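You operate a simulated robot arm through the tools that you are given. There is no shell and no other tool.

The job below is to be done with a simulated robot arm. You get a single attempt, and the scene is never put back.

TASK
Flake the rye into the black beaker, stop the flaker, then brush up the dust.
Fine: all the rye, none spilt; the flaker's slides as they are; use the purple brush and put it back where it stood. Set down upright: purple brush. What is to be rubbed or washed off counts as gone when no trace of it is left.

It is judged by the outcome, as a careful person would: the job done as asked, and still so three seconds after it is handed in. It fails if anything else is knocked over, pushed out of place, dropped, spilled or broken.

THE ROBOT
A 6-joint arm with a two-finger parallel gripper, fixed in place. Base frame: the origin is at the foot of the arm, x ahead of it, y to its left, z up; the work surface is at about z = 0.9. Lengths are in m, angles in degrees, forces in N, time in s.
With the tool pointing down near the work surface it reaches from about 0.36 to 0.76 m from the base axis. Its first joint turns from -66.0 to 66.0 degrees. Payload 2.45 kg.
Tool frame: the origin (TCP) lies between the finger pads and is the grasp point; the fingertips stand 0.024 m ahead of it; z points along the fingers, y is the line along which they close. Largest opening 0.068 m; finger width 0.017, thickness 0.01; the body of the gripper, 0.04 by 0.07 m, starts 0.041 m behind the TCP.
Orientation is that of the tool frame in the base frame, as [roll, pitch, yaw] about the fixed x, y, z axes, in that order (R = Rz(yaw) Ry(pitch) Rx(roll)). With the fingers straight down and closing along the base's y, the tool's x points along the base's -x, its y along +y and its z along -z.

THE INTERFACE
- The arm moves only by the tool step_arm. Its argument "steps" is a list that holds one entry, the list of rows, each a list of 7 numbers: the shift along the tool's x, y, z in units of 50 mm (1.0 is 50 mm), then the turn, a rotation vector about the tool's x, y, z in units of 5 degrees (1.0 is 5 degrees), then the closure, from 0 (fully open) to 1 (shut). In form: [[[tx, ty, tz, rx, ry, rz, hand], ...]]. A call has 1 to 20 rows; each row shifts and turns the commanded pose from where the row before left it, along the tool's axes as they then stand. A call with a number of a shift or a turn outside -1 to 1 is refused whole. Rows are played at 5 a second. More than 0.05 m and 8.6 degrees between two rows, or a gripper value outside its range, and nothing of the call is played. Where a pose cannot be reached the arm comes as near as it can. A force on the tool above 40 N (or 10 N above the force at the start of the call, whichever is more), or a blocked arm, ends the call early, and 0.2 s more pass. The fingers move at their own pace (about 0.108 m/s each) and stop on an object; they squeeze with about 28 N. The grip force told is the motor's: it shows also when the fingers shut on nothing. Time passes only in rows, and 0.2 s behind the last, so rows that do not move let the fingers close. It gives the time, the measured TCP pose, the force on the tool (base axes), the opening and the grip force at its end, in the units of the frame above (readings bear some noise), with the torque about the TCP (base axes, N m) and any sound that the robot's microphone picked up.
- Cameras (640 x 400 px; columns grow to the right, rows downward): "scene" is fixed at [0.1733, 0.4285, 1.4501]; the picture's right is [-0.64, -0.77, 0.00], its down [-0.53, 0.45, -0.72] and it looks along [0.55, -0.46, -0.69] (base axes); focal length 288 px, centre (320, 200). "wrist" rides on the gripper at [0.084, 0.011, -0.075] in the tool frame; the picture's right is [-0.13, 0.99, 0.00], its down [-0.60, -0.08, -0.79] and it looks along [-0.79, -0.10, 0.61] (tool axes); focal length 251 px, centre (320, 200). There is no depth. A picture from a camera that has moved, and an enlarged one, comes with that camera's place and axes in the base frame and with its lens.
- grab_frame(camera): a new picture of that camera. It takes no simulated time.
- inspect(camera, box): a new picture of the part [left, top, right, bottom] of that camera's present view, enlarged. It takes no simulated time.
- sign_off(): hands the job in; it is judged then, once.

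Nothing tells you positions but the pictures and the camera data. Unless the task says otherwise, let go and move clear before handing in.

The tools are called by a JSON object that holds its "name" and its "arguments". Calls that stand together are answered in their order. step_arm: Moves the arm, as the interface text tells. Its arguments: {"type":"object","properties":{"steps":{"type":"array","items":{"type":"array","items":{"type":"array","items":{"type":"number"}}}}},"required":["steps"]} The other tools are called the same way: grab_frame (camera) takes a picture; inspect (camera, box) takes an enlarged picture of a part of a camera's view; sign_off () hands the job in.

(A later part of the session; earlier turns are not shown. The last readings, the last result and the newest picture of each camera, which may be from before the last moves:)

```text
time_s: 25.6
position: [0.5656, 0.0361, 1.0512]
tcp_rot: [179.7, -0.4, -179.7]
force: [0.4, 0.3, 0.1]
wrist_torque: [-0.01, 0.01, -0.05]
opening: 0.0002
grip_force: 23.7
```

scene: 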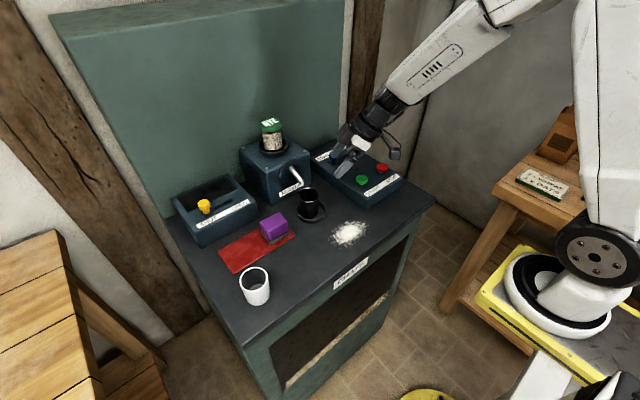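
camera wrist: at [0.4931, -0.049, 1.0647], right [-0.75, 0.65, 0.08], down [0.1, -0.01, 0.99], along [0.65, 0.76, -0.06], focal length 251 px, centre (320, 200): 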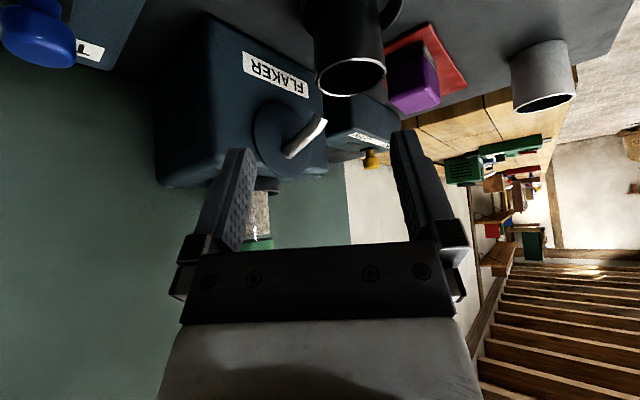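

The tool is vertical again with the fingers shut. I'll move above the START button and check the aim.

{"name": "step_arm", "arguments": {"steps": [[[0.11, -0.78, 0, 0, 0, 0, 1], [0.1, -0.78, 0, 0, 0, 0, 1], [0, 0, 0.4, 0, 0, 0, 1], [0, 0, 0.3, 0, 0, 0, 1]]]}}

{"name": "grab_frame", "arguments": {"camera": "wrist"}}

{"name": "inspect", "arguments": {"camera": "scene", "box": [300, 120, 420, 220]}}

```text
time_s: 26.6
position: [0.5546, -0.0421, 1.0145]
tcp_rot: [179.7, -0.4, -179.6]
force: [0.1, -0.2, 0.0]
wrist_torque: [0.01, -0.02, -0.01]
opening: 0.0001
grip_force: 24.1
```

```text
taken
camera wrist: at [0.472, -0.0314, 1.0899], right [0.12, 0.99, 0.01], down [0.61, -0.08, 0.79], along [0.78, -0.09, -0.62], focal length 251 px, centre (320, 200)
```

wrist: 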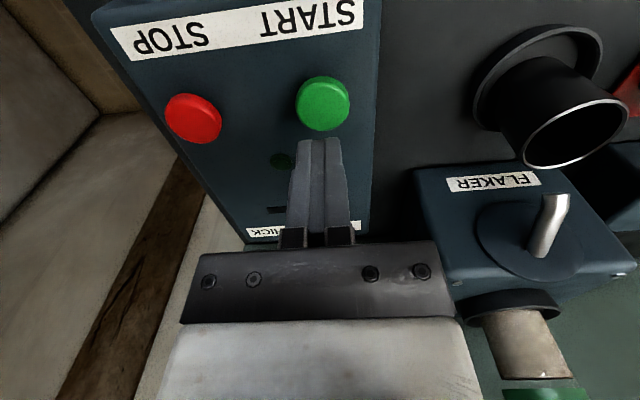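

```text
4.00 times, centred on (360, 170) of scene
camera zoom: at [0.1733, 0.4285, 1.4501], right [-0.64, -0.77, 0.0], down [-0.53, 0.45, -0.72], along [0.55, -0.46, -0.69], focal length 1154 px, centre (160, 320)
```

zoom: 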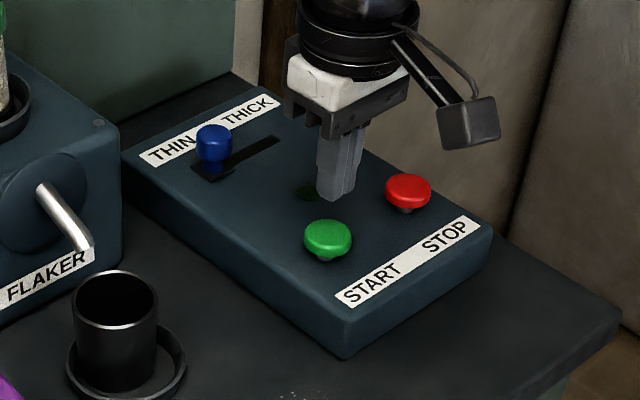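

The fingertips hang just over the green START button. I'll lower to just above it and then press in small steps.

{"name": "step_arm", "arguments": {"steps": [[[0, 0.05, 0.35, 0, 0, 0, 1], [0, 0, 0.35, 0, 0, 0, 1], [0, 0, 0, 0, 0, 0, 1]]]}}

{"name": "inspect", "arguments": {"camera": "scene", "box": [300, 120, 420, 220]}}

{"name": "inspect", "arguments": {"camera": "wrist", "box": [220, 40, 420, 220]}}

```text
time_s: 27.4
position: [0.556, -0.0384, 0.9814]
tcp_rot: [179.7, -0.4, -179.6]
force: [0.3, -0.6, 2.6]
wrist_torque: [-0.03, -0.01, 0.06]
opening: 0.0
grip_force: 24.3
heard: click
```

```text
4.00 times, centred on (360, 170) of scene
camera zoom: at [0.1733, 0.4285, 1.4501], right [-0.64, -0.77, 0.0], down [-0.53, 0.45, -0.72], along [0.55, -0.46, -0.69], focal length 1154 px, centre (160, 320)
```

zoom: 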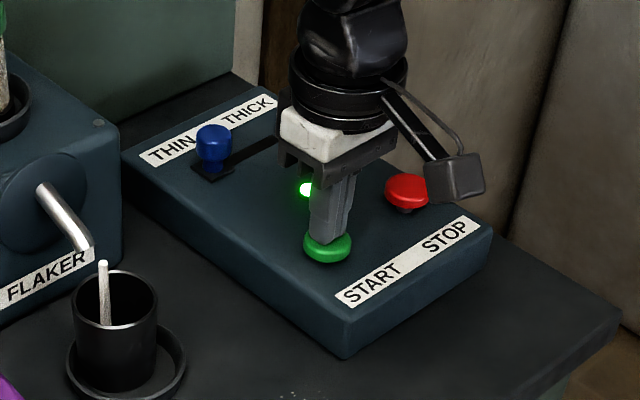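

```text
2.22 times, centred on (320, 130) of wrist
camera zoom: at [0.4716, -0.0286, 1.0553], right [0.12, 0.99, 0.01], down [0.61, -0.08, 0.79], along [0.78, -0.09, -0.62], focal length 559 px, centre (320, 356)
```

zoom: 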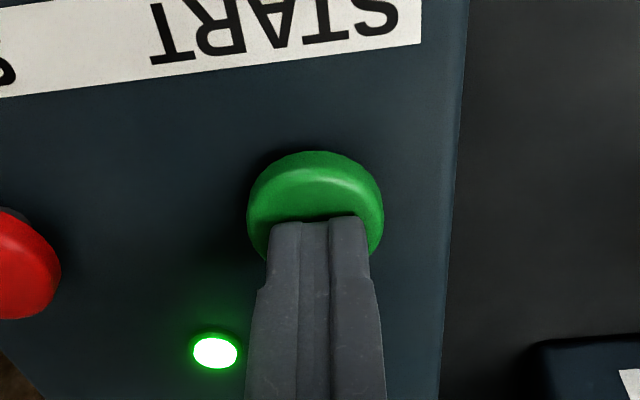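

START clicked, the lamp is lit and a stream falls into the black beaker. I'll lift off, wait above STOP and watch the jar's level.

{"name": "step_arm", "arguments": {"steps": [[[0, 0, -0.4, 0, 0, 0, 1], [0, 0, -0.4, 0, 0, 0, 1], [0, -0.82, 0, 0, 0, 0, 1], [0, -0.82, 0, 0, 0, 0, 1]]]}}

{"name": "inspect", "arguments": {"camera": "scene", "box": [240, 110, 360, 230]}}

{"name": "grab_frame", "arguments": {"camera": "wrist"}}

```text
time_s: 28.4
position: [0.5556, -0.1212, 1.0196]
tcp_rot: [179.6, -0.5, -179.6]
force: [0.0, 0.4, 0.3]
wrist_torque: [0.03, 0.03, 0.02]
opening: 0.0
grip_force: 23.5
```

```text
3.33 times, centred on (300, 170) of scene
camera zoom: at [0.1733, 0.4285, 1.4501], right [-0.64, -0.77, 0.0], down [-0.53, 0.45, -0.72], along [0.55, -0.46, -0.69], focal length 962 px, centre (387, 300)
```

zoom: 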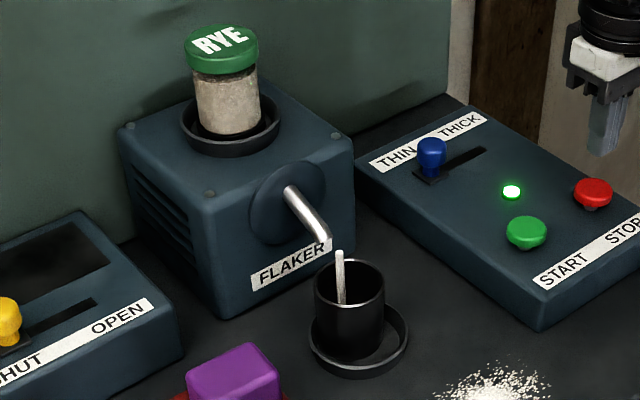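

```text
taken
camera wrist: at [0.4716, -0.1105, 1.0949], right [0.12, 0.99, 0.01], down [0.61, -0.08, 0.79], along [0.78, -0.09, -0.62], focal length 251 px, centre (320, 200)
```

wrist: 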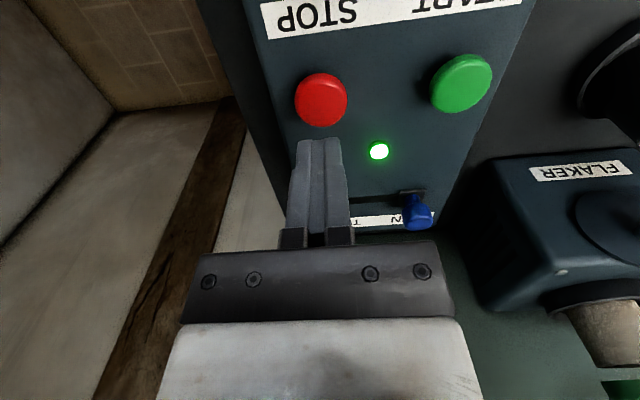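

The stream falls well inside the beaker and STOP lies right under the fingers. I'll wait two seconds and compare the jar's level.

{"name": "step_arm", "arguments": {"steps": [[[0, 0, 0, 0, 0, 0, 1], [0, 0, 0, 0, 0, 0, 1], [0, 0, 0, 0, 0, 0, 1], [0, 0, 0, 0, 0, 0, 1], [0, 0, 0, 0, 0, 0, 1], [0, 0, 0, 0, 0, 0, 1], [0, 0, 0, 0, 0, 0, 1], [0, 0, 0, 0, 0, 0, 1], [0, 0, 0, 0, 0, 0, 1], [0, 0, 0, 0, 0, 0, 1]]]}}

{"name": "inspect", "arguments": {"camera": "scene", "box": [240, 110, 360, 230]}}

```text
time_s: 30.6
position: [0.5564, -0.1213, 1.0209]
tcp_rot: [179.7, -0.3, -179.7]
force: [0.6, -0.2, 0.0]
wrist_torque: [0.0, 0.02, -0.05]
opening: 0.0
grip_force: 23.5
```

```text
3.33 times, centred on (300, 170) of scene
camera zoom: at [0.1733, 0.4285, 1.4501], right [-0.64, -0.77, 0.0], down [-0.53, 0.45, -0.72], along [0.55, -0.46, -0.69], focal length 962 px, centre (387, 300)
```

zoom: 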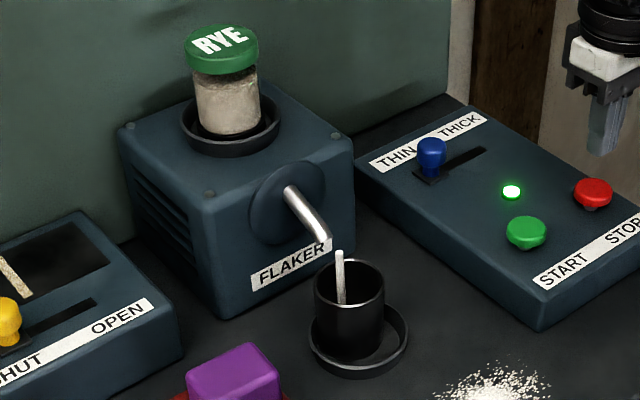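

Something new shows at the yellow-slide box. I'll look at it closely.

{"name": "inspect", "arguments": {"camera": "scene", "box": [165, 160, 265, 250]}}

{"name": "grab_frame", "arguments": {"camera": "scene"}}

```text
4.44 times, centred on (215, 205) of scene
camera zoom: at [0.1733, 0.4285, 1.4501], right [-0.64, -0.77, 0.0], down [-0.53, 0.45, -0.72], along [0.55, -0.46, -0.69], focal length 1282 px, centre (787, 178)
```

zoom: 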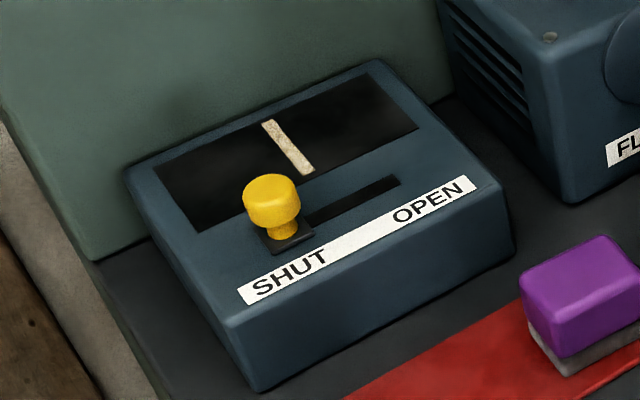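

```text
taken
```

scene: 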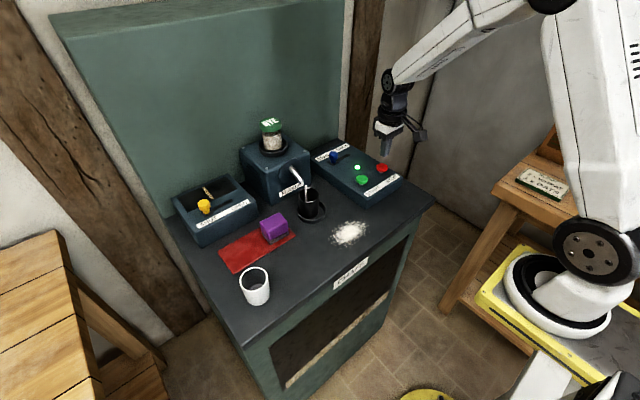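

A pale strip is now in the dark window behind the yellow slide, perhaps a gauge or a moving roller. I'll keep waiting, watching both it and the jar.

{"name": "step_arm", "arguments": {"steps": [[[0, 0, 0, 0, 0, 0, 1], [0, 0, 0, 0, 0, 0, 1], [0, 0, 0, 0, 0, 0, 1], [0, 0, 0, 0, 0, 0, 1]]]}}

{"name": "inspect", "arguments": {"camera": "scene", "box": [165, 110, 325, 230]}}

```text
time_s: 31.6
position: [0.5563, -0.1205, 1.0197]
tcp_rot: [179.8, -0.5, -179.5]
force: [-0.1, 0.3, -0.4]
wrist_torque: [0.0, -0.01, 0.0]
opening: 0.0001
grip_force: 23.6
```

```text
3.33 times, centred on (245, 170) of scene
camera zoom: at [0.1733, 0.4285, 1.4501], right [-0.64, -0.77, 0.0], down [-0.53, 0.45, -0.72], along [0.55, -0.46, -0.69], focal length 962 px, centre (570, 300)
```

zoom: 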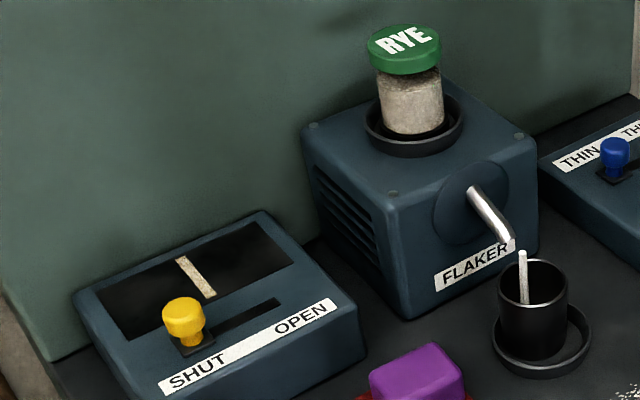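

{"name": "inspect", "arguments": {"camera": "scene", "box": [185, 165, 245, 215]}}

{"name": "inspect", "arguments": {"camera": "scene", "box": [285, 165, 335, 225]}}

{"name": "inspect", "arguments": {"camera": "scene", "box": [250, 110, 295, 160]}}

```text
8.00 times, centred on (215, 190) of scene
camera zoom: at [0.1733, 0.4285, 1.4501], right [-0.64, -0.77, 0.0], down [-0.53, 0.45, -0.72], along [0.55, -0.46, -0.69], focal length 2308 px, centre (1160, 280)
```

zoom: 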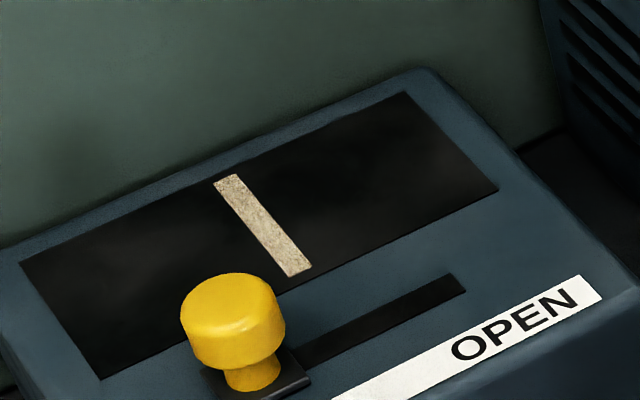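

```text
6.67 times, centred on (310, 195) of scene
camera zoom: at [0.1733, 0.4285, 1.4501], right [-0.64, -0.77, 0.0], down [-0.53, 0.45, -0.72], along [0.55, -0.46, -0.69], focal length 1923 px, centre (387, 233)
```

zoom: 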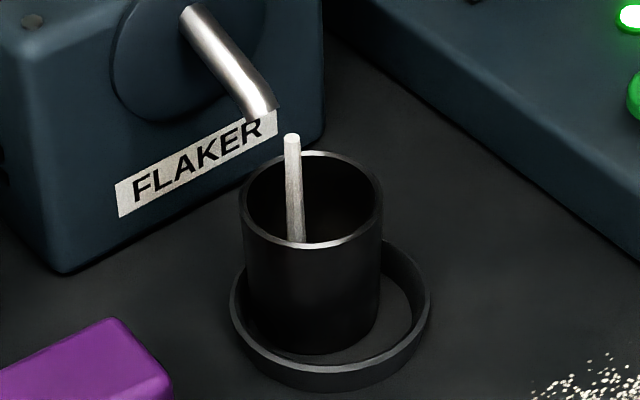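

```text
8.00 times, centred on (272, 135) of scene
camera zoom: at [0.1733, 0.4285, 1.4501], right [-0.64, -0.77, 0.0], down [-0.53, 0.45, -0.72], along [0.55, -0.46, -0.69], focal length 2308 px, centre (700, 720)
```

zoom: 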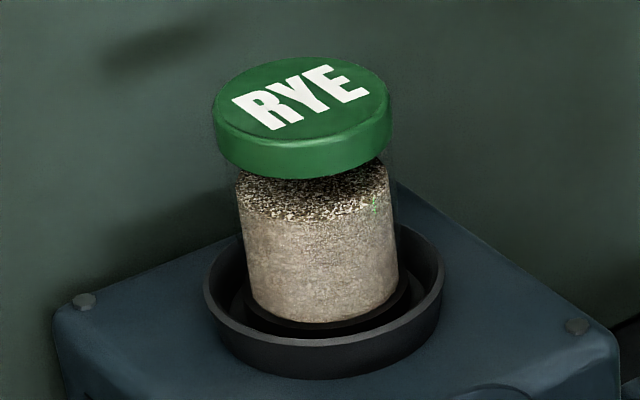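

The jar's level is falling steadily and nothing spills; the strip looks like chaff running in its channel. I'll keep waiting.

{"name": "step_arm", "arguments": {"steps": [[[0, 0, 0, 0, 0, 0, 1], [0, 0, 0, 0, 0, 0, 1], [0, 0, 0, 0, 0, 0, 1], [0, 0, 0, 0, 0, 0, 1], [0, 0, 0, 0, 0, 0, 1], [0, 0, 0, 0, 0, 0, 1], [0, 0, 0, 0, 0, 0, 1], [0, 0, 0, 0, 0, 0, 1], [0, 0, 0, 0, 0, 0, 1], [0, 0, 0, 0, 0, 0, 1]]]}}

{"name": "inspect", "arguments": {"camera": "scene", "box": [165, 110, 325, 230]}}

{"name": "inspect", "arguments": {"camera": "scene", "box": [250, 110, 295, 160]}}

```text
time_s: 33.8
position: [0.5553, -0.1202, 1.0203]
tcp_rot: [179.7, -0.4, -179.5]
force: [0.3, -0.2, -0.2]
wrist_torque: [-0.02, -0.01, 0.01]
opening: 0.0
grip_force: 23.9
```

```text
3.33 times, centred on (245, 170) of scene
camera zoom: at [0.1733, 0.4285, 1.4501], right [-0.64, -0.77, 0.0], down [-0.53, 0.45, -0.72], along [0.55, -0.46, -0.69], focal length 962 px, centre (570, 300)
```

zoom: 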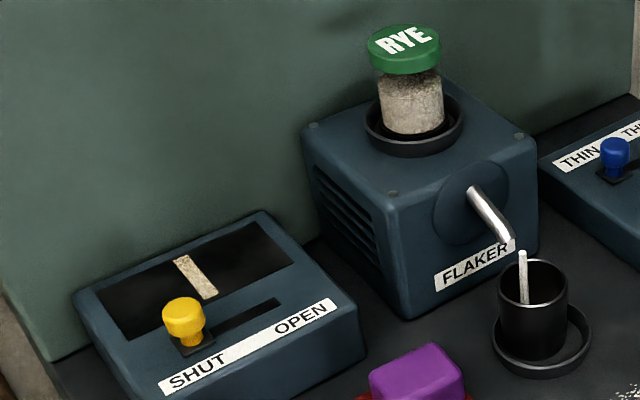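

```text
8.00 times, centred on (272, 135) of scene
camera zoom: at [0.1733, 0.4285, 1.4501], right [-0.64, -0.77, 0.0], down [-0.53, 0.45, -0.72], along [0.55, -0.46, -0.69], focal length 2308 px, centre (700, 720)
```

zoom: 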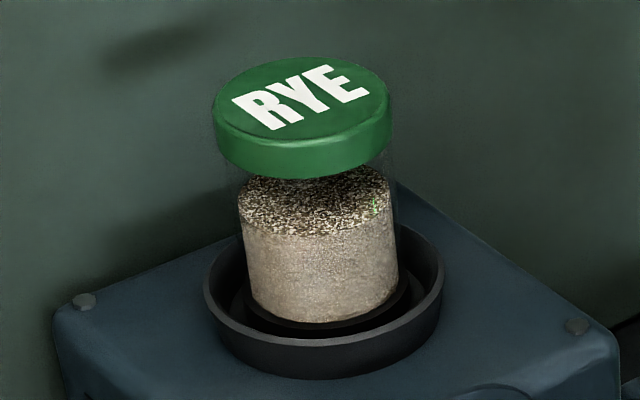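

The level is a bit past halfway down and the strip in the window widens slowly as chaff collects. I'll wait on.

{"name": "step_arm", "arguments": {"steps": [[[0, 0, 0, 0, 0, 0, 1], [0, 0, 0, 0, 0, 0, 1], [0, 0, 0, 0, 0, 0, 1], [0, 0, 0, 0, 0, 0, 1], [0, 0, 0, 0, 0, 0, 1], [0, 0, 0, 0, 0, 0, 1], [0, 0, 0, 0, 0, 0, 1], [0, 0, 0, 0, 0, 0, 1], [0, 0, 0, 0, 0, 0, 1], [0, 0, 0, 0, 0, 0, 1], [0, 0, 0, 0, 0, 0, 1], [0, 0, 0, 0, 0, 0, 1], [0, 0, 0, 0, 0, 0, 1], [0, 0, 0, 0, 0, 0, 1], [0, 0, 0, 0, 0, 0, 1]]]}}

{"name": "inspect", "arguments": {"camera": "scene", "box": [165, 110, 325, 230]}}

{"name": "inspect", "arguments": {"camera": "scene", "box": [250, 110, 295, 160]}}

```text
time_s: 37.0
position: [0.5564, -0.1201, 1.0208]
tcp_rot: [179.7, -0.4, -179.7]
force: [1.2, 0.2, 0.7]
wrist_torque: [0.03, -0.01, 0.0]
opening: 0.0
grip_force: 23.6
```

```text
3.33 times, centred on (245, 170) of scene
camera zoom: at [0.1733, 0.4285, 1.4501], right [-0.64, -0.77, 0.0], down [-0.53, 0.45, -0.72], along [0.55, -0.46, -0.69], focal length 962 px, centre (570, 300)
```

zoom: 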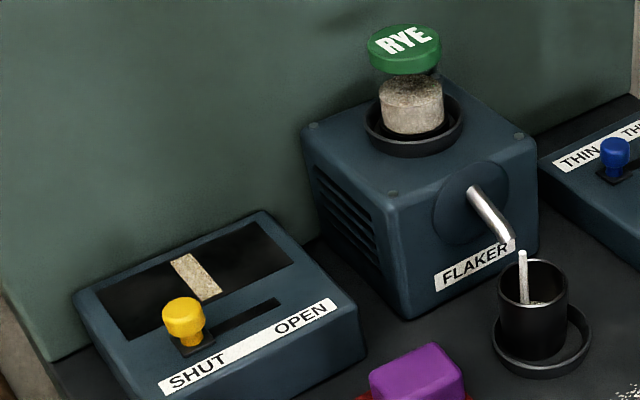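

```text
8.00 times, centred on (272, 135) of scene
camera zoom: at [0.1733, 0.4285, 1.4501], right [-0.64, -0.77, 0.0], down [-0.53, 0.45, -0.72], along [0.55, -0.46, -0.69], focal length 2308 px, centre (700, 720)
```

zoom: 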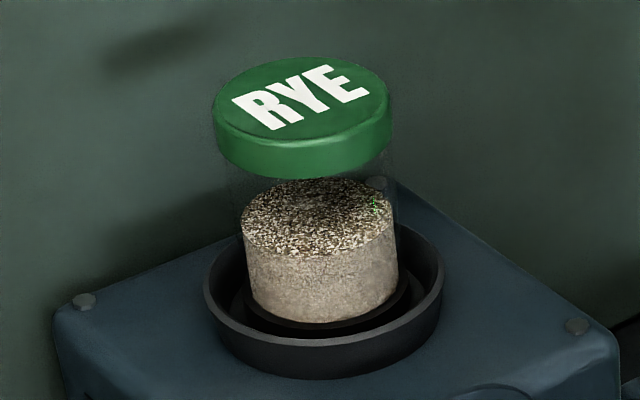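

About half remains; flakes can be seen rising in the beaker. I'll wait about four more seconds.

{"name": "step_arm", "arguments": {"steps": [[[0, 0, 0, 0, 0, 0, 1], [0, 0, 0, 0, 0, 0, 1], [0, 0, 0, 0, 0, 0, 1], [0, 0, 0, 0, 0, 0, 1], [0, 0, 0, 0, 0, 0, 1], [0, 0, 0, 0, 0, 0, 1], [0, 0, 0, 0, 0, 0, 1], [0, 0, 0, 0, 0, 0, 1], [0, 0, 0, 0, 0, 0, 1], [0, 0, 0, 0, 0, 0, 1], [0, 0, 0, 0, 0, 0, 1], [0, 0, 0, 0, 0, 0, 1], [0, 0, 0, 0, 0, 0, 1], [0, 0, 0, 0, 0, 0, 1], [0, 0, 0, 0, 0, 0, 1], [0, 0, 0, 0, 0, 0, 1], [0, 0, 0, 0, 0, 0, 1], [0, 0, 0, 0, 0, 0, 1], [0, 0, 0, 0, 0, 0, 1], [0, 0, 0, 0, 0, 0, 1]]]}}

{"name": "inspect", "arguments": {"camera": "scene", "box": [165, 110, 325, 230]}}

{"name": "inspect", "arguments": {"camera": "scene", "box": [250, 110, 295, 160]}}

{"name": "inspect", "arguments": {"camera": "scene", "box": [285, 165, 335, 225]}}

```text
time_s: 41.2
position: [0.5559, -0.1205, 1.0194]
tcp_rot: [179.8, -0.5, -179.6]
force: [-0.5, 0.9, 1.1]
wrist_torque: [0.03, 0.02, 0.0]
opening: 0.0
grip_force: 23.9
```

```text
3.33 times, centred on (245, 170) of scene
camera zoom: at [0.1733, 0.4285, 1.4501], right [-0.64, -0.77, 0.0], down [-0.53, 0.45, -0.72], along [0.55, -0.46, -0.69], focal length 962 px, centre (570, 300)
```

zoom: 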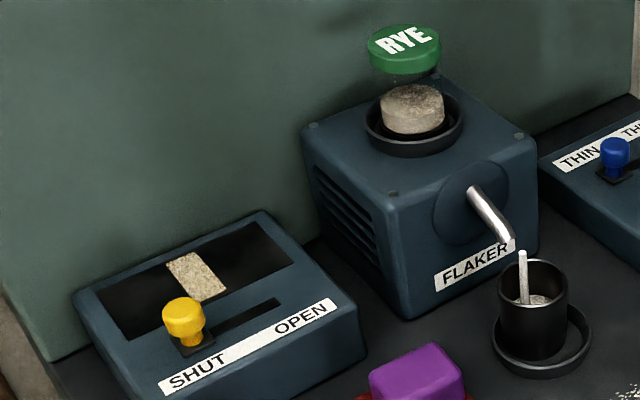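

```text
8.00 times, centred on (272, 135) of scene
camera zoom: at [0.1733, 0.4285, 1.4501], right [-0.64, -0.77, 0.0], down [-0.53, 0.45, -0.72], along [0.55, -0.46, -0.69], focal length 2308 px, centre (700, 720)
```

zoom: 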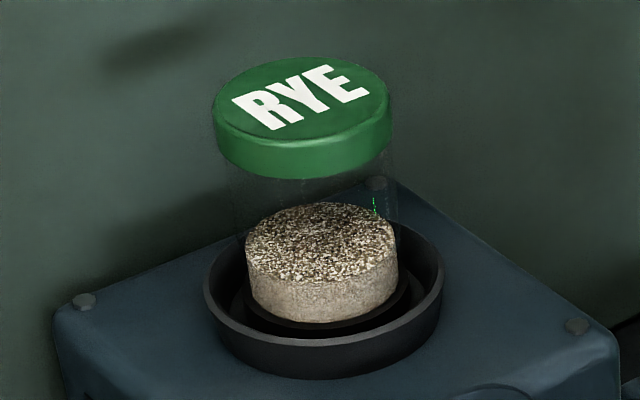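

```text
6.67 times, centred on (310, 195) of scene
camera zoom: at [0.1733, 0.4285, 1.4501], right [-0.64, -0.77, 0.0], down [-0.53, 0.45, -0.72], along [0.55, -0.46, -0.69], focal length 1923 px, centre (387, 233)
```

zoom: 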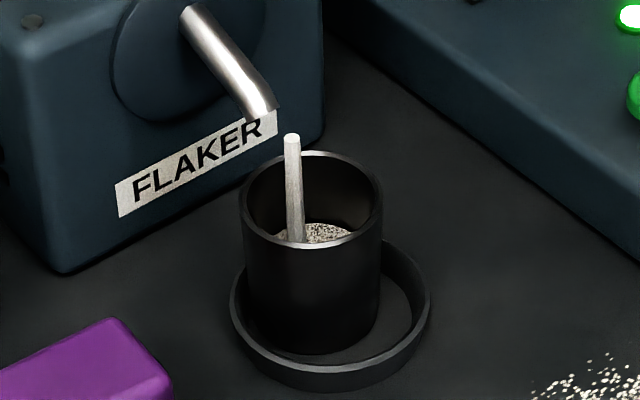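

About a quarter is left in the jar. I'll wait four more seconds.

{"name": "step_arm", "arguments": {"steps": [[[0, 0, 0, 0, 0, 0, 1], [0, 0, 0, 0, 0, 0, 1], [0, 0, 0, 0, 0, 0, 1], [0, 0, 0, 0, 0, 0, 1], [0, 0, 0, 0, 0, 0, 1], [0, 0, 0, 0, 0, 0, 1], [0, 0, 0, 0, 0, 0, 1], [0, 0, 0, 0, 0, 0, 1], [0, 0, 0, 0, 0, 0, 1], [0, 0, 0, 0, 0, 0, 1], [0, 0, 0, 0, 0, 0, 1], [0, 0, 0, 0, 0, 0, 1], [0, 0, 0, 0, 0, 0, 1], [0, 0, 0, 0, 0, 0, 1], [0, 0, 0, 0, 0, 0, 1], [0, 0, 0, 0, 0, 0, 1], [0, 0, 0, 0, 0, 0, 1], [0, 0, 0, 0, 0, 0, 1], [0, 0, 0, 0, 0, 0, 1]]]}}

{"name": "inspect", "arguments": {"camera": "scene", "box": [165, 110, 325, 230]}}

{"name": "inspect", "arguments": {"camera": "scene", "box": [250, 110, 295, 160]}}

{"name": "inspect", "arguments": {"camera": "scene", "box": [285, 165, 335, 225]}}

```text
time_s: 45.2
position: [0.5565, -0.1204, 1.0204]
tcp_rot: [179.7, -0.4, -179.6]
force: [0.2, -0.2, -0.1]
wrist_torque: [0.01, 0.02, 0.02]
opening: 0.0
grip_force: 23.8
```

```text
3.33 times, centred on (245, 170) of scene
camera zoom: at [0.1733, 0.4285, 1.4501], right [-0.64, -0.77, 0.0], down [-0.53, 0.45, -0.72], along [0.55, -0.46, -0.69], focal length 962 px, centre (570, 300)
```

zoom: 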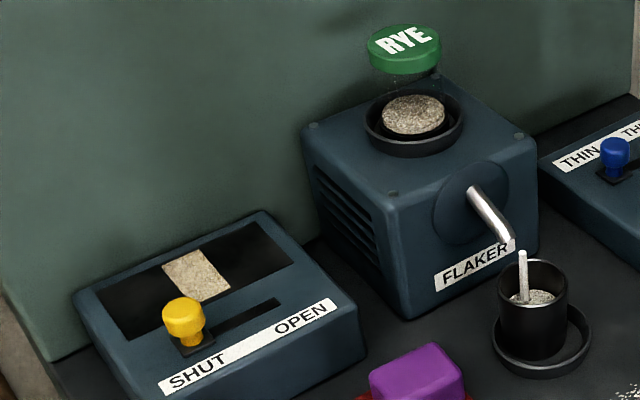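

```text
8.00 times, centred on (272, 135) of scene
camera zoom: at [0.1733, 0.4285, 1.4501], right [-0.64, -0.77, 0.0], down [-0.53, 0.45, -0.72], along [0.55, -0.46, -0.69], focal length 2308 px, centre (700, 720)
```

zoom: 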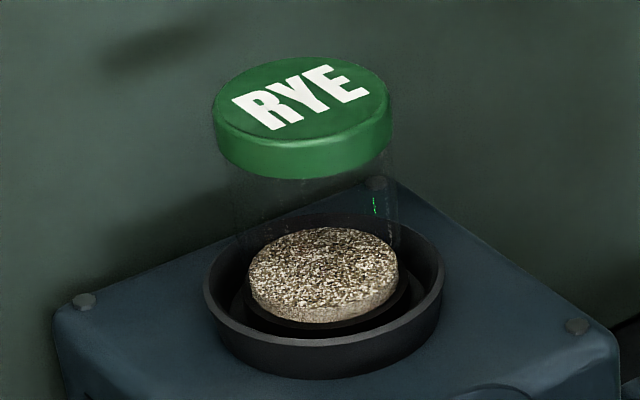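

```text
6.67 times, centred on (310, 195) of scene
camera zoom: at [0.1733, 0.4285, 1.4501], right [-0.64, -0.77, 0.0], down [-0.53, 0.45, -0.72], along [0.55, -0.46, -0.69], focal length 1923 px, centre (387, 233)
```

zoom: 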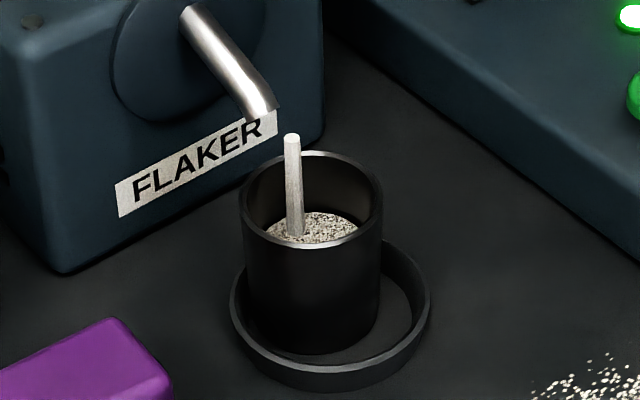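

Only a thin layer remains in the jar. I'll wait two more seconds and check.

{"name": "step_arm", "arguments": {"steps": [[[0, 0, 0, 0, 0, 0, 1], [0, 0, 0, 0, 0, 0, 1], [0, 0, 0, 0, 0, 0, 1], [0, 0, 0, 0, 0, 0, 1], [0, 0, 0, 0, 0, 0, 1], [0, 0, 0, 0, 0, 0, 1], [0, 0, 0, 0, 0, 0, 1], [0, 0, 0, 0, 0, 0, 1], [0, 0, 0, 0, 0, 0, 1], [0, 0, 0, 0, 0, 0, 1]]]}}

{"name": "inspect", "arguments": {"camera": "scene", "box": [165, 110, 325, 230]}}

{"name": "inspect", "arguments": {"camera": "scene", "box": [250, 110, 295, 160]}}

```text
time_s: 47.4
position: [0.5559, -0.1207, 1.021]
tcp_rot: [179.7, -0.4, -179.6]
force: [0.1, 0.5, 0.4]
wrist_torque: [0.04, -0.02, 0.0]
opening: 0.0002
grip_force: 23.8
```

```text
3.33 times, centred on (245, 170) of scene
camera zoom: at [0.1733, 0.4285, 1.4501], right [-0.64, -0.77, 0.0], down [-0.53, 0.45, -0.72], along [0.55, -0.46, -0.69], focal length 962 px, centre (570, 300)
```

zoom: 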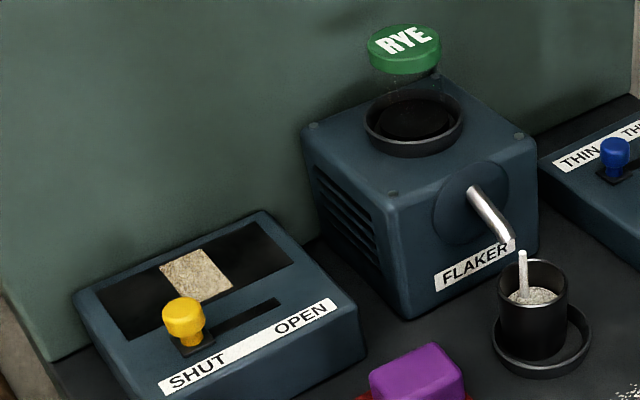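

```text
8.00 times, centred on (272, 135) of scene
camera zoom: at [0.1733, 0.4285, 1.4501], right [-0.64, -0.77, 0.0], down [-0.53, 0.45, -0.72], along [0.55, -0.46, -0.69], focal length 2308 px, centre (700, 720)
```

zoom: 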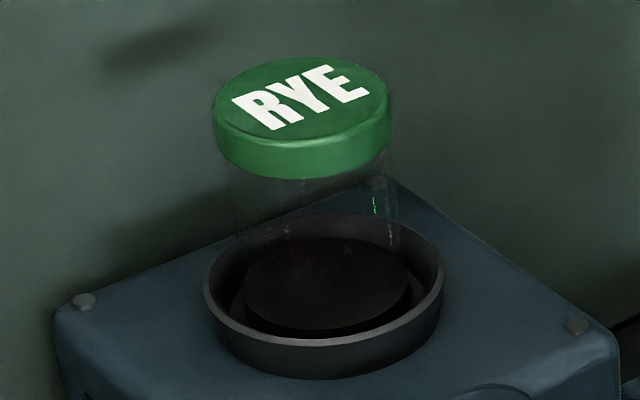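

The jar looks empty but the stream is still running from the spout. I'll wait one more second to let it run out.

{"name": "step_arm", "arguments": {"steps": [[[0, 0, 0, 0, 0, 0, 1], [0, 0, 0, 0, 0, 0, 1], [0, 0, 0, 0, 0, 0, 1], [0, 0, 0, 0, 0, 0, 1]]]}}

{"name": "inspect", "arguments": {"camera": "scene", "box": [165, 110, 325, 230]}}

{"name": "inspect", "arguments": {"camera": "scene", "box": [250, 110, 340, 230]}}

```text
time_s: 48.4
position: [0.5567, -0.1223, 1.0202]
tcp_rot: [179.7, -0.4, -179.6]
force: [-0.7, 0.5, 0.4]
wrist_torque: [0.0, 0.02, 0.01]
opening: 0.0
grip_force: 23.0
```

```text
3.33 times, centred on (245, 170) of scene
camera zoom: at [0.1733, 0.4285, 1.4501], right [-0.64, -0.77, 0.0], down [-0.53, 0.45, -0.72], along [0.55, -0.46, -0.69], focal length 962 px, centre (570, 300)
```

zoom: 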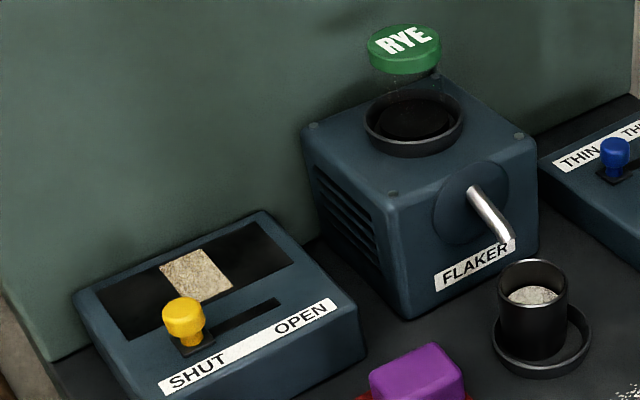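

```text
3.33 times, centred on (295, 170) of scene
camera zoom: at [0.1733, 0.4285, 1.4501], right [-0.64, -0.77, 0.0], down [-0.53, 0.45, -0.72], along [0.55, -0.46, -0.69], focal length 962 px, centre (403, 300)
```

zoom: 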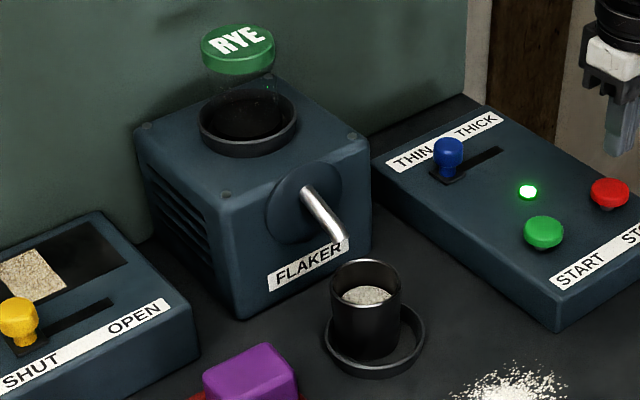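

The jar is empty and the stream has ended with all flakes in the beaker. Now I press STOP.

{"name": "step_arm", "arguments": {"steps": [[[0, 0, 0.4, 0, 0, 0, 1], [0, 0, 0.38, 0, 0, 0, 1], [0, 0, 0, 0, 0, 0, 1]]]}}

{"name": "inspect", "arguments": {"camera": "scene", "box": [300, 120, 420, 220]}}

```text
time_s: 49.2
position: [0.557, -0.1206, 0.9811]
tcp_rot: [179.8, -0.3, -179.6]
force: [0.1, -1.1, 2.5]
wrist_torque: [0.03, -0.01, 0.03]
opening: 0.0
grip_force: 24.0
heard: click
```

```text
4.00 times, centred on (360, 170) of scene
camera zoom: at [0.1733, 0.4285, 1.4501], right [-0.64, -0.77, 0.0], down [-0.53, 0.45, -0.72], along [0.55, -0.46, -0.69], focal length 1154 px, centre (160, 320)
```

zoom: 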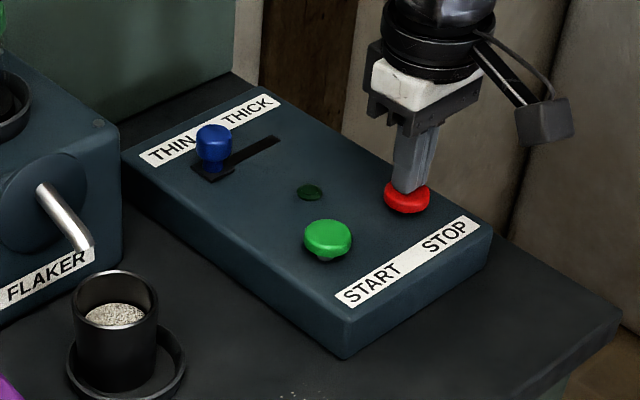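

STOP clicked and the lamp is out. I'll lift off and move at height to a viewpoint behind the purple brush, opening the fingers.

{"name": "step_arm", "arguments": {"steps": [[[0, 0, -0.7, 0, 0, 0, 1], [0, 0, -0.7, 0, 0, 0, 1], [0.6, 0.5, 0, 0, 0, 0, 1], [0, 0.8, 0, 0, 0, 0, 1], [0, 0.8, 0, 0, 0, 0, 1], [0, 0.8, 0, 0, 0, 0, 0.5], [0, 0.8, 0, 0, 0, 0, 0], [0, 0.8, 0, 0, 0, 0, 0], [0, 0.8, 0, 0, 0, 0, 0], [0, 0.8, 0, 0, 0, 0, 0], [0, 0.8, 0, 0, 0, 0, 0], [0, 0, 0, 0, 0, 0, 0]]]}}

{"name": "grab_frame", "arguments": {"camera": "wrist"}}

{"name": "grab_frame", "arguments": {"camera": "scene"}}

```text
time_s: 51.8
position: [0.5224, 0.2233, 1.0543]
tcp_rot: [179.7, -0.4, -179.5]
force: [0.4, -0.6, -0.5]
wrist_torque: [0.03, 0.01, 0.02]
opening: 0.068
grip_force: 0.0
```

```text
taken
camera wrist: at [0.4393, 0.2348, 1.1285], right [0.12, 0.99, 0.01], down [0.61, -0.08, 0.79], along [0.78, -0.09, -0.62], focal length 251 px, centre (320, 200)
```

wrist: 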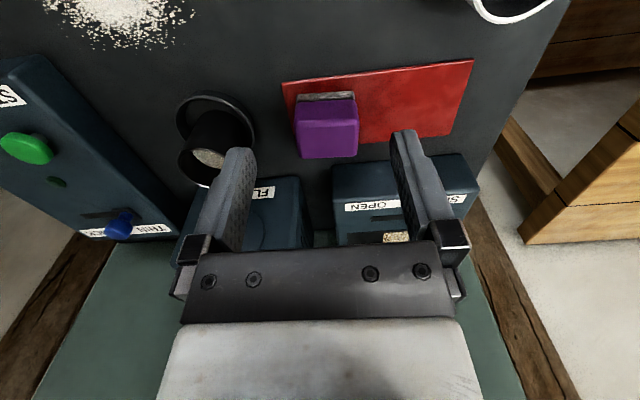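

```text
taken
```

scene: 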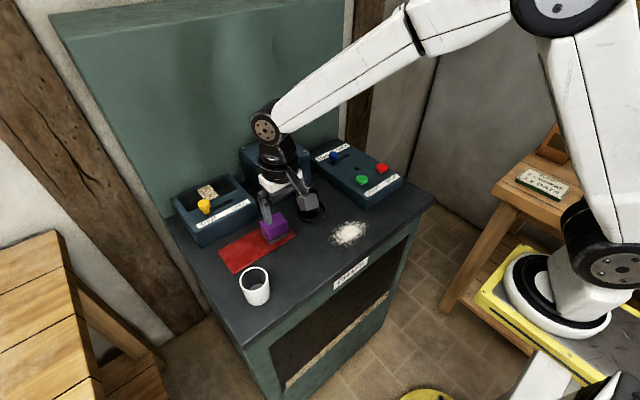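

{"name": "inspect", "arguments": {"camera": "wrist", "box": [270, 70, 400, 180]}}

{"name": "inspect", "arguments": {"camera": "wrist", "box": [320, 140, 420, 250]}}

```text
3.64 times, centred on (335, 125) of wrist
camera zoom: at [0.4393, 0.2348, 1.1285], right [0.12, 0.99, 0.01], down [0.61, -0.08, 0.79], along [0.78, -0.09, -0.62], focal length 914 px, centre (266, 473)
```

zoom: 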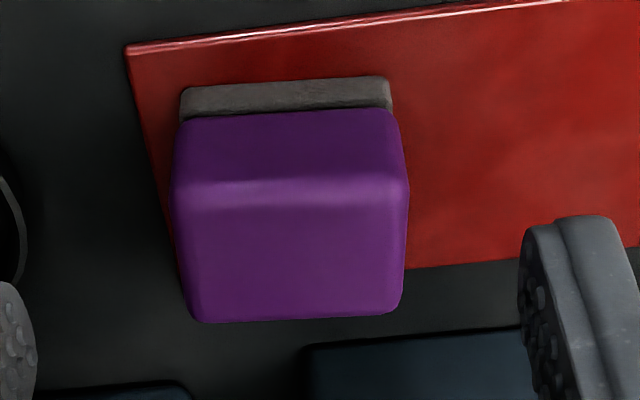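

```text
3.64 times, centred on (370, 195) of wrist
camera zoom: at [0.4393, 0.2348, 1.1285], right [0.12, 0.99, 0.01], down [0.61, -0.08, 0.79], along [0.78, -0.09, -0.62], focal length 914 px, centre (138, 218)
```

zoom: 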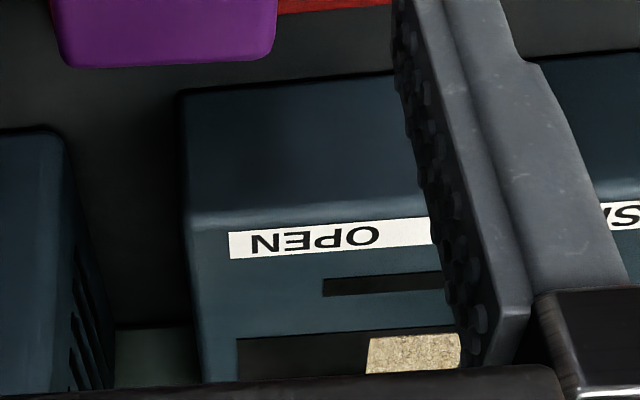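

The brush is 54 mm wide in y and 37 mm in x, centred at about (0.583, 0.2255) and turned about -3°; its top is near z 0.95. I'll align above it with that small turn and descend part way to check.

{"name": "step_arm", "arguments": {"steps": [[[-0.6, 0.044, 0, 0, 0, 0, 0], [-0.61, 0, 0, 0, -0.08, 0.7, 0], [0, 0, 0.6, 0, 0, 0, 0], [0, 0, 0.6, 0, 0, 0, 0], [0, 0, 0, 0, 0, 0, 0]]]}}

{"name": "grab_frame", "arguments": {"camera": "wrist"}}

{"name": "inspect", "arguments": {"camera": "scene", "box": [220, 160, 340, 260]}}

```text
time_s: 53.0
position: [0.5845, 0.2258, 0.9935]
tcp_rot: [179.7, 0.0, 176.8]
force: [-0.2, 0.4, -0.1]
wrist_torque: [0.01, -0.01, -0.01]
opening: 0.068
grip_force: 0.0
```

```text
taken
camera wrist: at [0.5005, 0.2415, 1.0679], right [0.18, 0.98, 0.01], down [0.6, -0.12, 0.79], along [0.78, -0.14, -0.61], focal length 251 px, centre (320, 200)
```

wrist: 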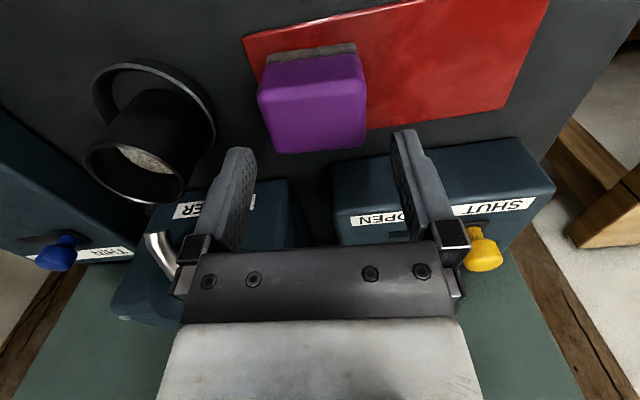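

```text
4.00 times, centred on (280, 210) of scene
camera zoom: at [0.1733, 0.4285, 1.4501], right [-0.64, -0.77, 0.0], down [-0.53, 0.45, -0.72], along [0.55, -0.46, -0.69], focal length 1154 px, centre (480, 160)
```

zoom: 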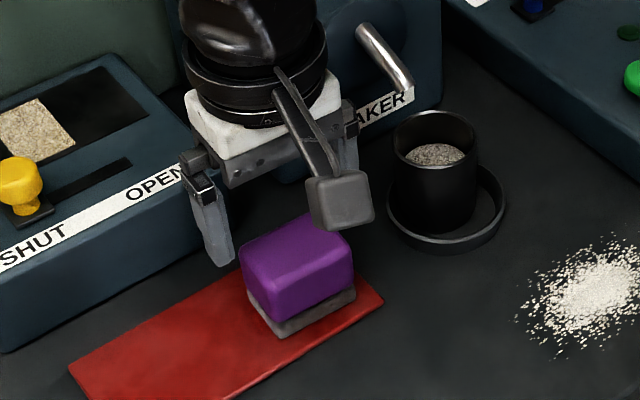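

{"name": "inspect", "arguments": {"camera": "wrist", "box": [240, 30, 400, 170]}}

```text
2.86 times, centred on (320, 100) of wrist
camera zoom: at [0.5005, 0.2415, 1.0679], right [0.18, 0.98, 0.01], down [0.6, -0.12, 0.79], along [0.78, -0.14, -0.61], focal length 718 px, centre (320, 486)
```

zoom: 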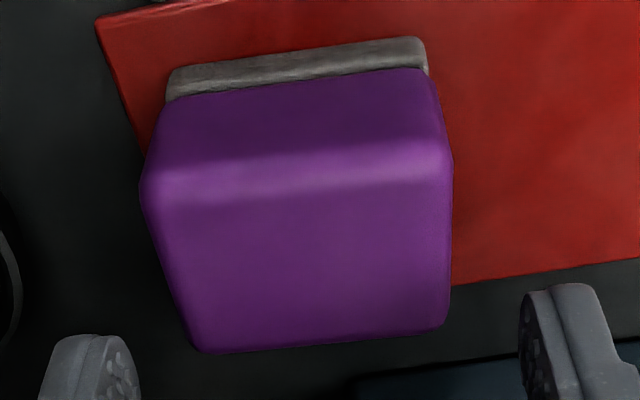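

The brush is square to the fingers and about 2 mm off to the right; I'll correct that and descend to z ≈ 0.94, then look before closing.

{"name": "step_arm", "arguments": {"steps": [[[0, -0.04, 0.4, 0, 0, 0, 0], [0, 0, 0.4, 0, 0, 0, 0], [0, 0, 0.27, 0, 0, 0, 0], [0, 0, 0, 0, 0, 0, 0]]]}}

{"name": "grab_frame", "arguments": {"camera": "wrist"}}

{"name": "inspect", "arguments": {"camera": "scene", "box": [220, 160, 340, 260]}}

```text
time_s: 54.0
position: [0.5834, 0.2234, 0.9387]
tcp_rot: [179.7, 0.0, 176.9]
force: [-0.1, 0.4, -0.1]
wrist_torque: [-0.03, -0.01, 0.01]
opening: 0.0679
grip_force: 0.1
```

```text
taken
camera wrist: at [0.5009, 0.2396, 1.0134], right [0.18, 0.98, 0.01], down [0.6, -0.12, 0.79], along [0.78, -0.14, -0.61], focal length 251 px, centre (320, 200)
```

wrist: 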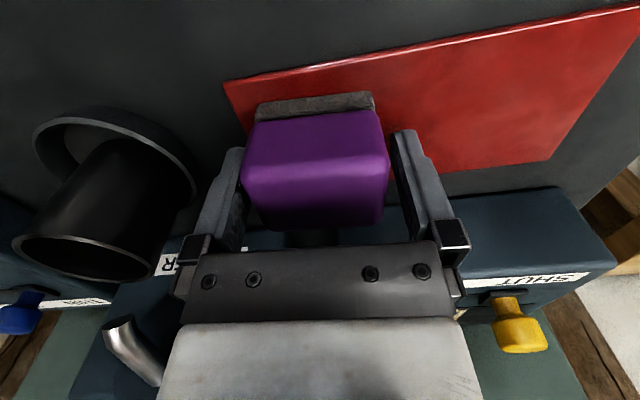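

```text
4.00 times, centred on (280, 210) of scene
camera zoom: at [0.1733, 0.4285, 1.4501], right [-0.64, -0.77, 0.0], down [-0.53, 0.45, -0.72], along [0.55, -0.46, -0.69], focal length 1154 px, centre (480, 160)
```

zoom: 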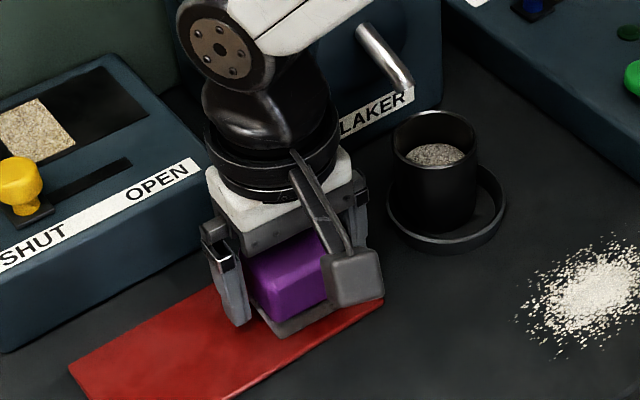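

The brush sits centred between the pads with the tips above the mat. I'll close on it.

{"name": "step_arm", "arguments": {"steps": [[[0, 0, 0, 0, 0, 0, 1], [0, 0, 0, 0, 0, 0, 1], [0, 0, 0, 0, 0, 0, 1], [0, 0, 0, 0, 0, 0, 1]]]}}

{"name": "grab_frame", "arguments": {"camera": "wrist"}}

```text
time_s: 55.0
position: [0.5851, 0.2231, 0.9392]
tcp_rot: [179.7, -0.1, 176.8]
force: [0.3, 0.0, -0.8]
wrist_torque: [0.01, -0.02, 0.01]
opening: 0.0557
grip_force: 27.3
```

```text
taken
camera wrist: at [0.5008, 0.2396, 1.0136], right [0.18, 0.98, 0.01], down [0.6, -0.12, 0.79], along [0.78, -0.14, -0.61], focal length 251 px, centre (320, 200)
```

wrist: 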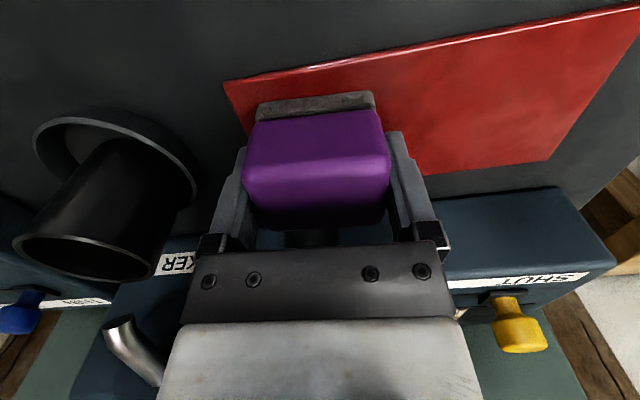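

The grip is firm at 55.7 mm. Before sweeping I'll lift the brush a little and zoom on the dust to fix its extent.

{"name": "step_arm", "arguments": {"steps": [[[0, 0, -0.3, 0, 0, 0, 1], [0, 0, -0.5, 0, 0, 0, 1], [0, 0, -0.4, 0, 0, 0, 1], [0, 0, 0, 0, 0, 0, 1]]]}}

{"name": "inspect", "arguments": {"camera": "scene", "box": [315, 205, 385, 260]}}

{"name": "grab_frame", "arguments": {"camera": "scene"}}

```text
time_s: 56.0
position: [0.5846, 0.2241, 0.9989]
tcp_rot: [179.7, -0.1, 176.9]
force: [0.4, 1.0, -1.3]
wrist_torque: [0.0, -0.01, 0.01]
opening: 0.0559
grip_force: 28.2
```

```text
7.27 times, centred on (350, 232) of scene
camera zoom: at [0.1733, 0.4285, 1.4501], right [-0.64, -0.77, 0.0], down [-0.53, 0.45, -0.72], along [0.55, -0.46, -0.69], focal length 2098 px, centre (102, -36)
```

zoom: 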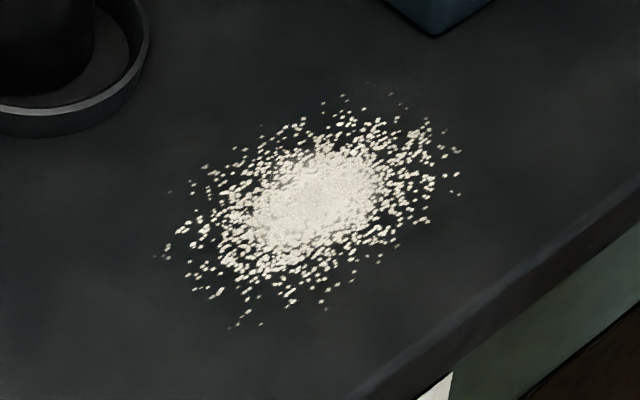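

```text
taken
```

scene: 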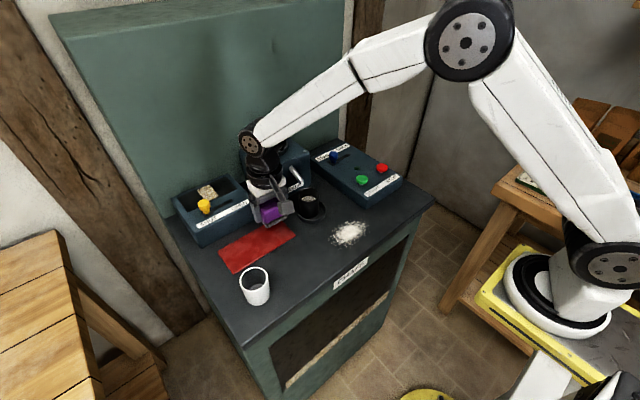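

The dust spans x 0.435–0.515 and y 0.02–0.142. I'll carry the brush to just beyond its left side, over (0.463, 0.15), and lower to near the bench.

{"name": "step_arm", "arguments": {"steps": [[[0.585, -0.4, 0, 0, 0, 0, 1], [0.585, -0.4, 0, 0, 0, 0, 1], [0.585, -0.4, 0, 0, 0, 0, 1], [0.585, -0.4, 0, 0, 0, 0, 1], [0, 0, 0.5, 0, 0, 0, 1], [0, 0, 0.5, 0, 0, 0, 1], [0, 0, 0.16, 0, 0, 0, 1], [0, 0, 0, 0, 0, 0, 1]]]}}

{"name": "grab_frame", "arguments": {"camera": "scene"}}

{"name": "grab_frame", "arguments": {"camera": "wrist"}}

```text
time_s: 57.8
position: [0.4635, 0.1503, 0.9414]
tcp_rot: [179.6, 0.0, 176.8]
force: [0.7, -0.3, -1.0]
wrist_torque: [-0.01, 0.01, -0.03]
opening: 0.0556
grip_force: 27.9
```

```text
taken
```

scene: 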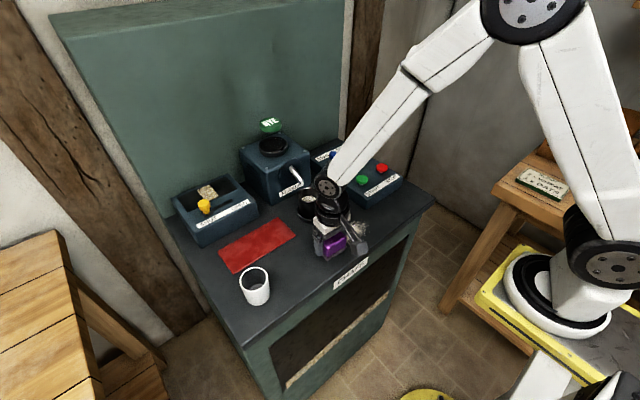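

```text
taken
camera wrist: at [0.38, 0.1669, 1.0148], right [0.18, 0.98, 0.01], down [0.6, -0.12, 0.79], along [0.78, -0.14, -0.61], focal length 251 px, centre (320, 200)
```

wrist: 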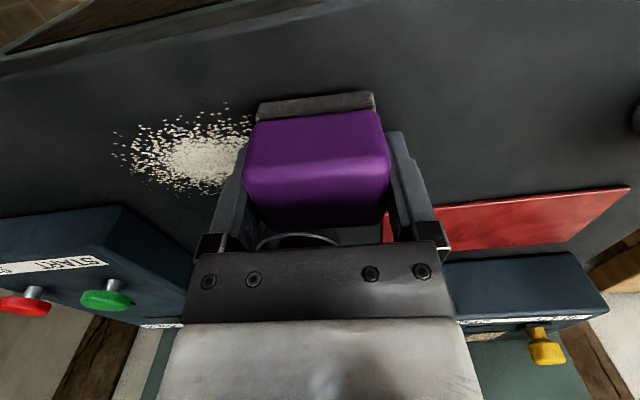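

The brush hovers just over the left edge of the dust. I'll lower it in small steps until it touches.

{"name": "step_arm", "arguments": {"steps": [[[0, 0, 0.06, 0, 0, 0, 1], [0, 0, 0, 0, 0, 0, 1]]]}}

{"name": "step_arm", "arguments": {"steps": [[[0, 0, 0.04, 0, 0, 0, 1], [0, 0, 0, 0, 0, 0, 1]]]}}

```text
time_s: 58.4
position: [0.4645, 0.1506, 0.9367]
tcp_rot: [179.7, -0.1, 177.0]
force: [0.0, -0.4, -0.2]
wrist_torque: [-0.03, -0.01, 0.01]
opening: 0.0555
grip_force: 27.7
```

```text
time_s: 59.0
position: [0.4633, 0.1519, 0.9358]
tcp_rot: [179.7, 0.0, 176.9]
force: [-1.4, 0.1, -1.6]
wrist_torque: [-0.01, 0.0, -0.01]
opening: 0.0553
grip_force: 27.9
```

{"name": "step_arm", "arguments": {"steps": [[[0, 0, 0.03, 0, 0, 0, 1], [0, 0, 0, 0, 0, 0, 1]]]}}

{"name": "inspect", "arguments": {"camera": "wrist", "box": [90, 80, 400, 260]}}

```text
time_s: 59.6
position: [0.4632, 0.1512, 0.9332]
tcp_rot: [179.7, 0.0, 177.0]
force: [0.3, 0.1, 1.0]
wrist_torque: [-0.05, 0.02, 0.01]
opening: 0.0555
grip_force: 27.9
```

```text
2.06 times, centred on (245, 170) of wrist
camera zoom: at [0.3799, 0.1668, 1.0085], right [0.18, 0.98, 0.01], down [0.6, -0.12, 0.79], along [0.78, -0.14, -0.61], focal length 519 px, centre (475, 262)
```

zoom: 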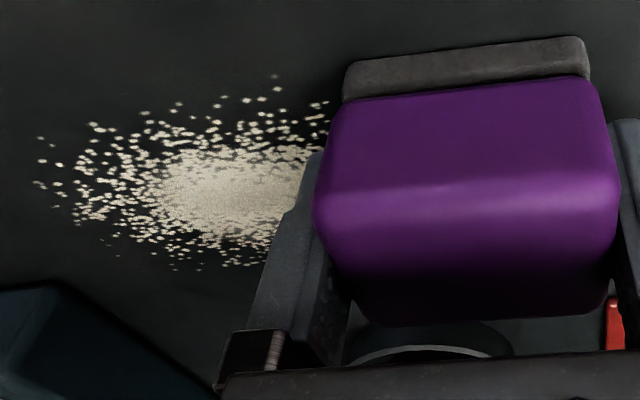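

No clear contact yet; I'll go down another 1 mm or two.

{"name": "step_arm", "arguments": {"steps": [[[0, 0, 0.03, 0, 0, 0, 1], [0, 0, 0, 0, 0, 0, 1]]]}}

```text
time_s: 60.2
position: [0.4637, 0.1505, 0.9345]
tcp_rot: [179.6, 0.1, 176.9]
force: [-5.9, -4.4, 27.2]
wrist_torque: [-0.52, 0.14, -0.12]
opening: 0.0562
grip_force: 27.7
```

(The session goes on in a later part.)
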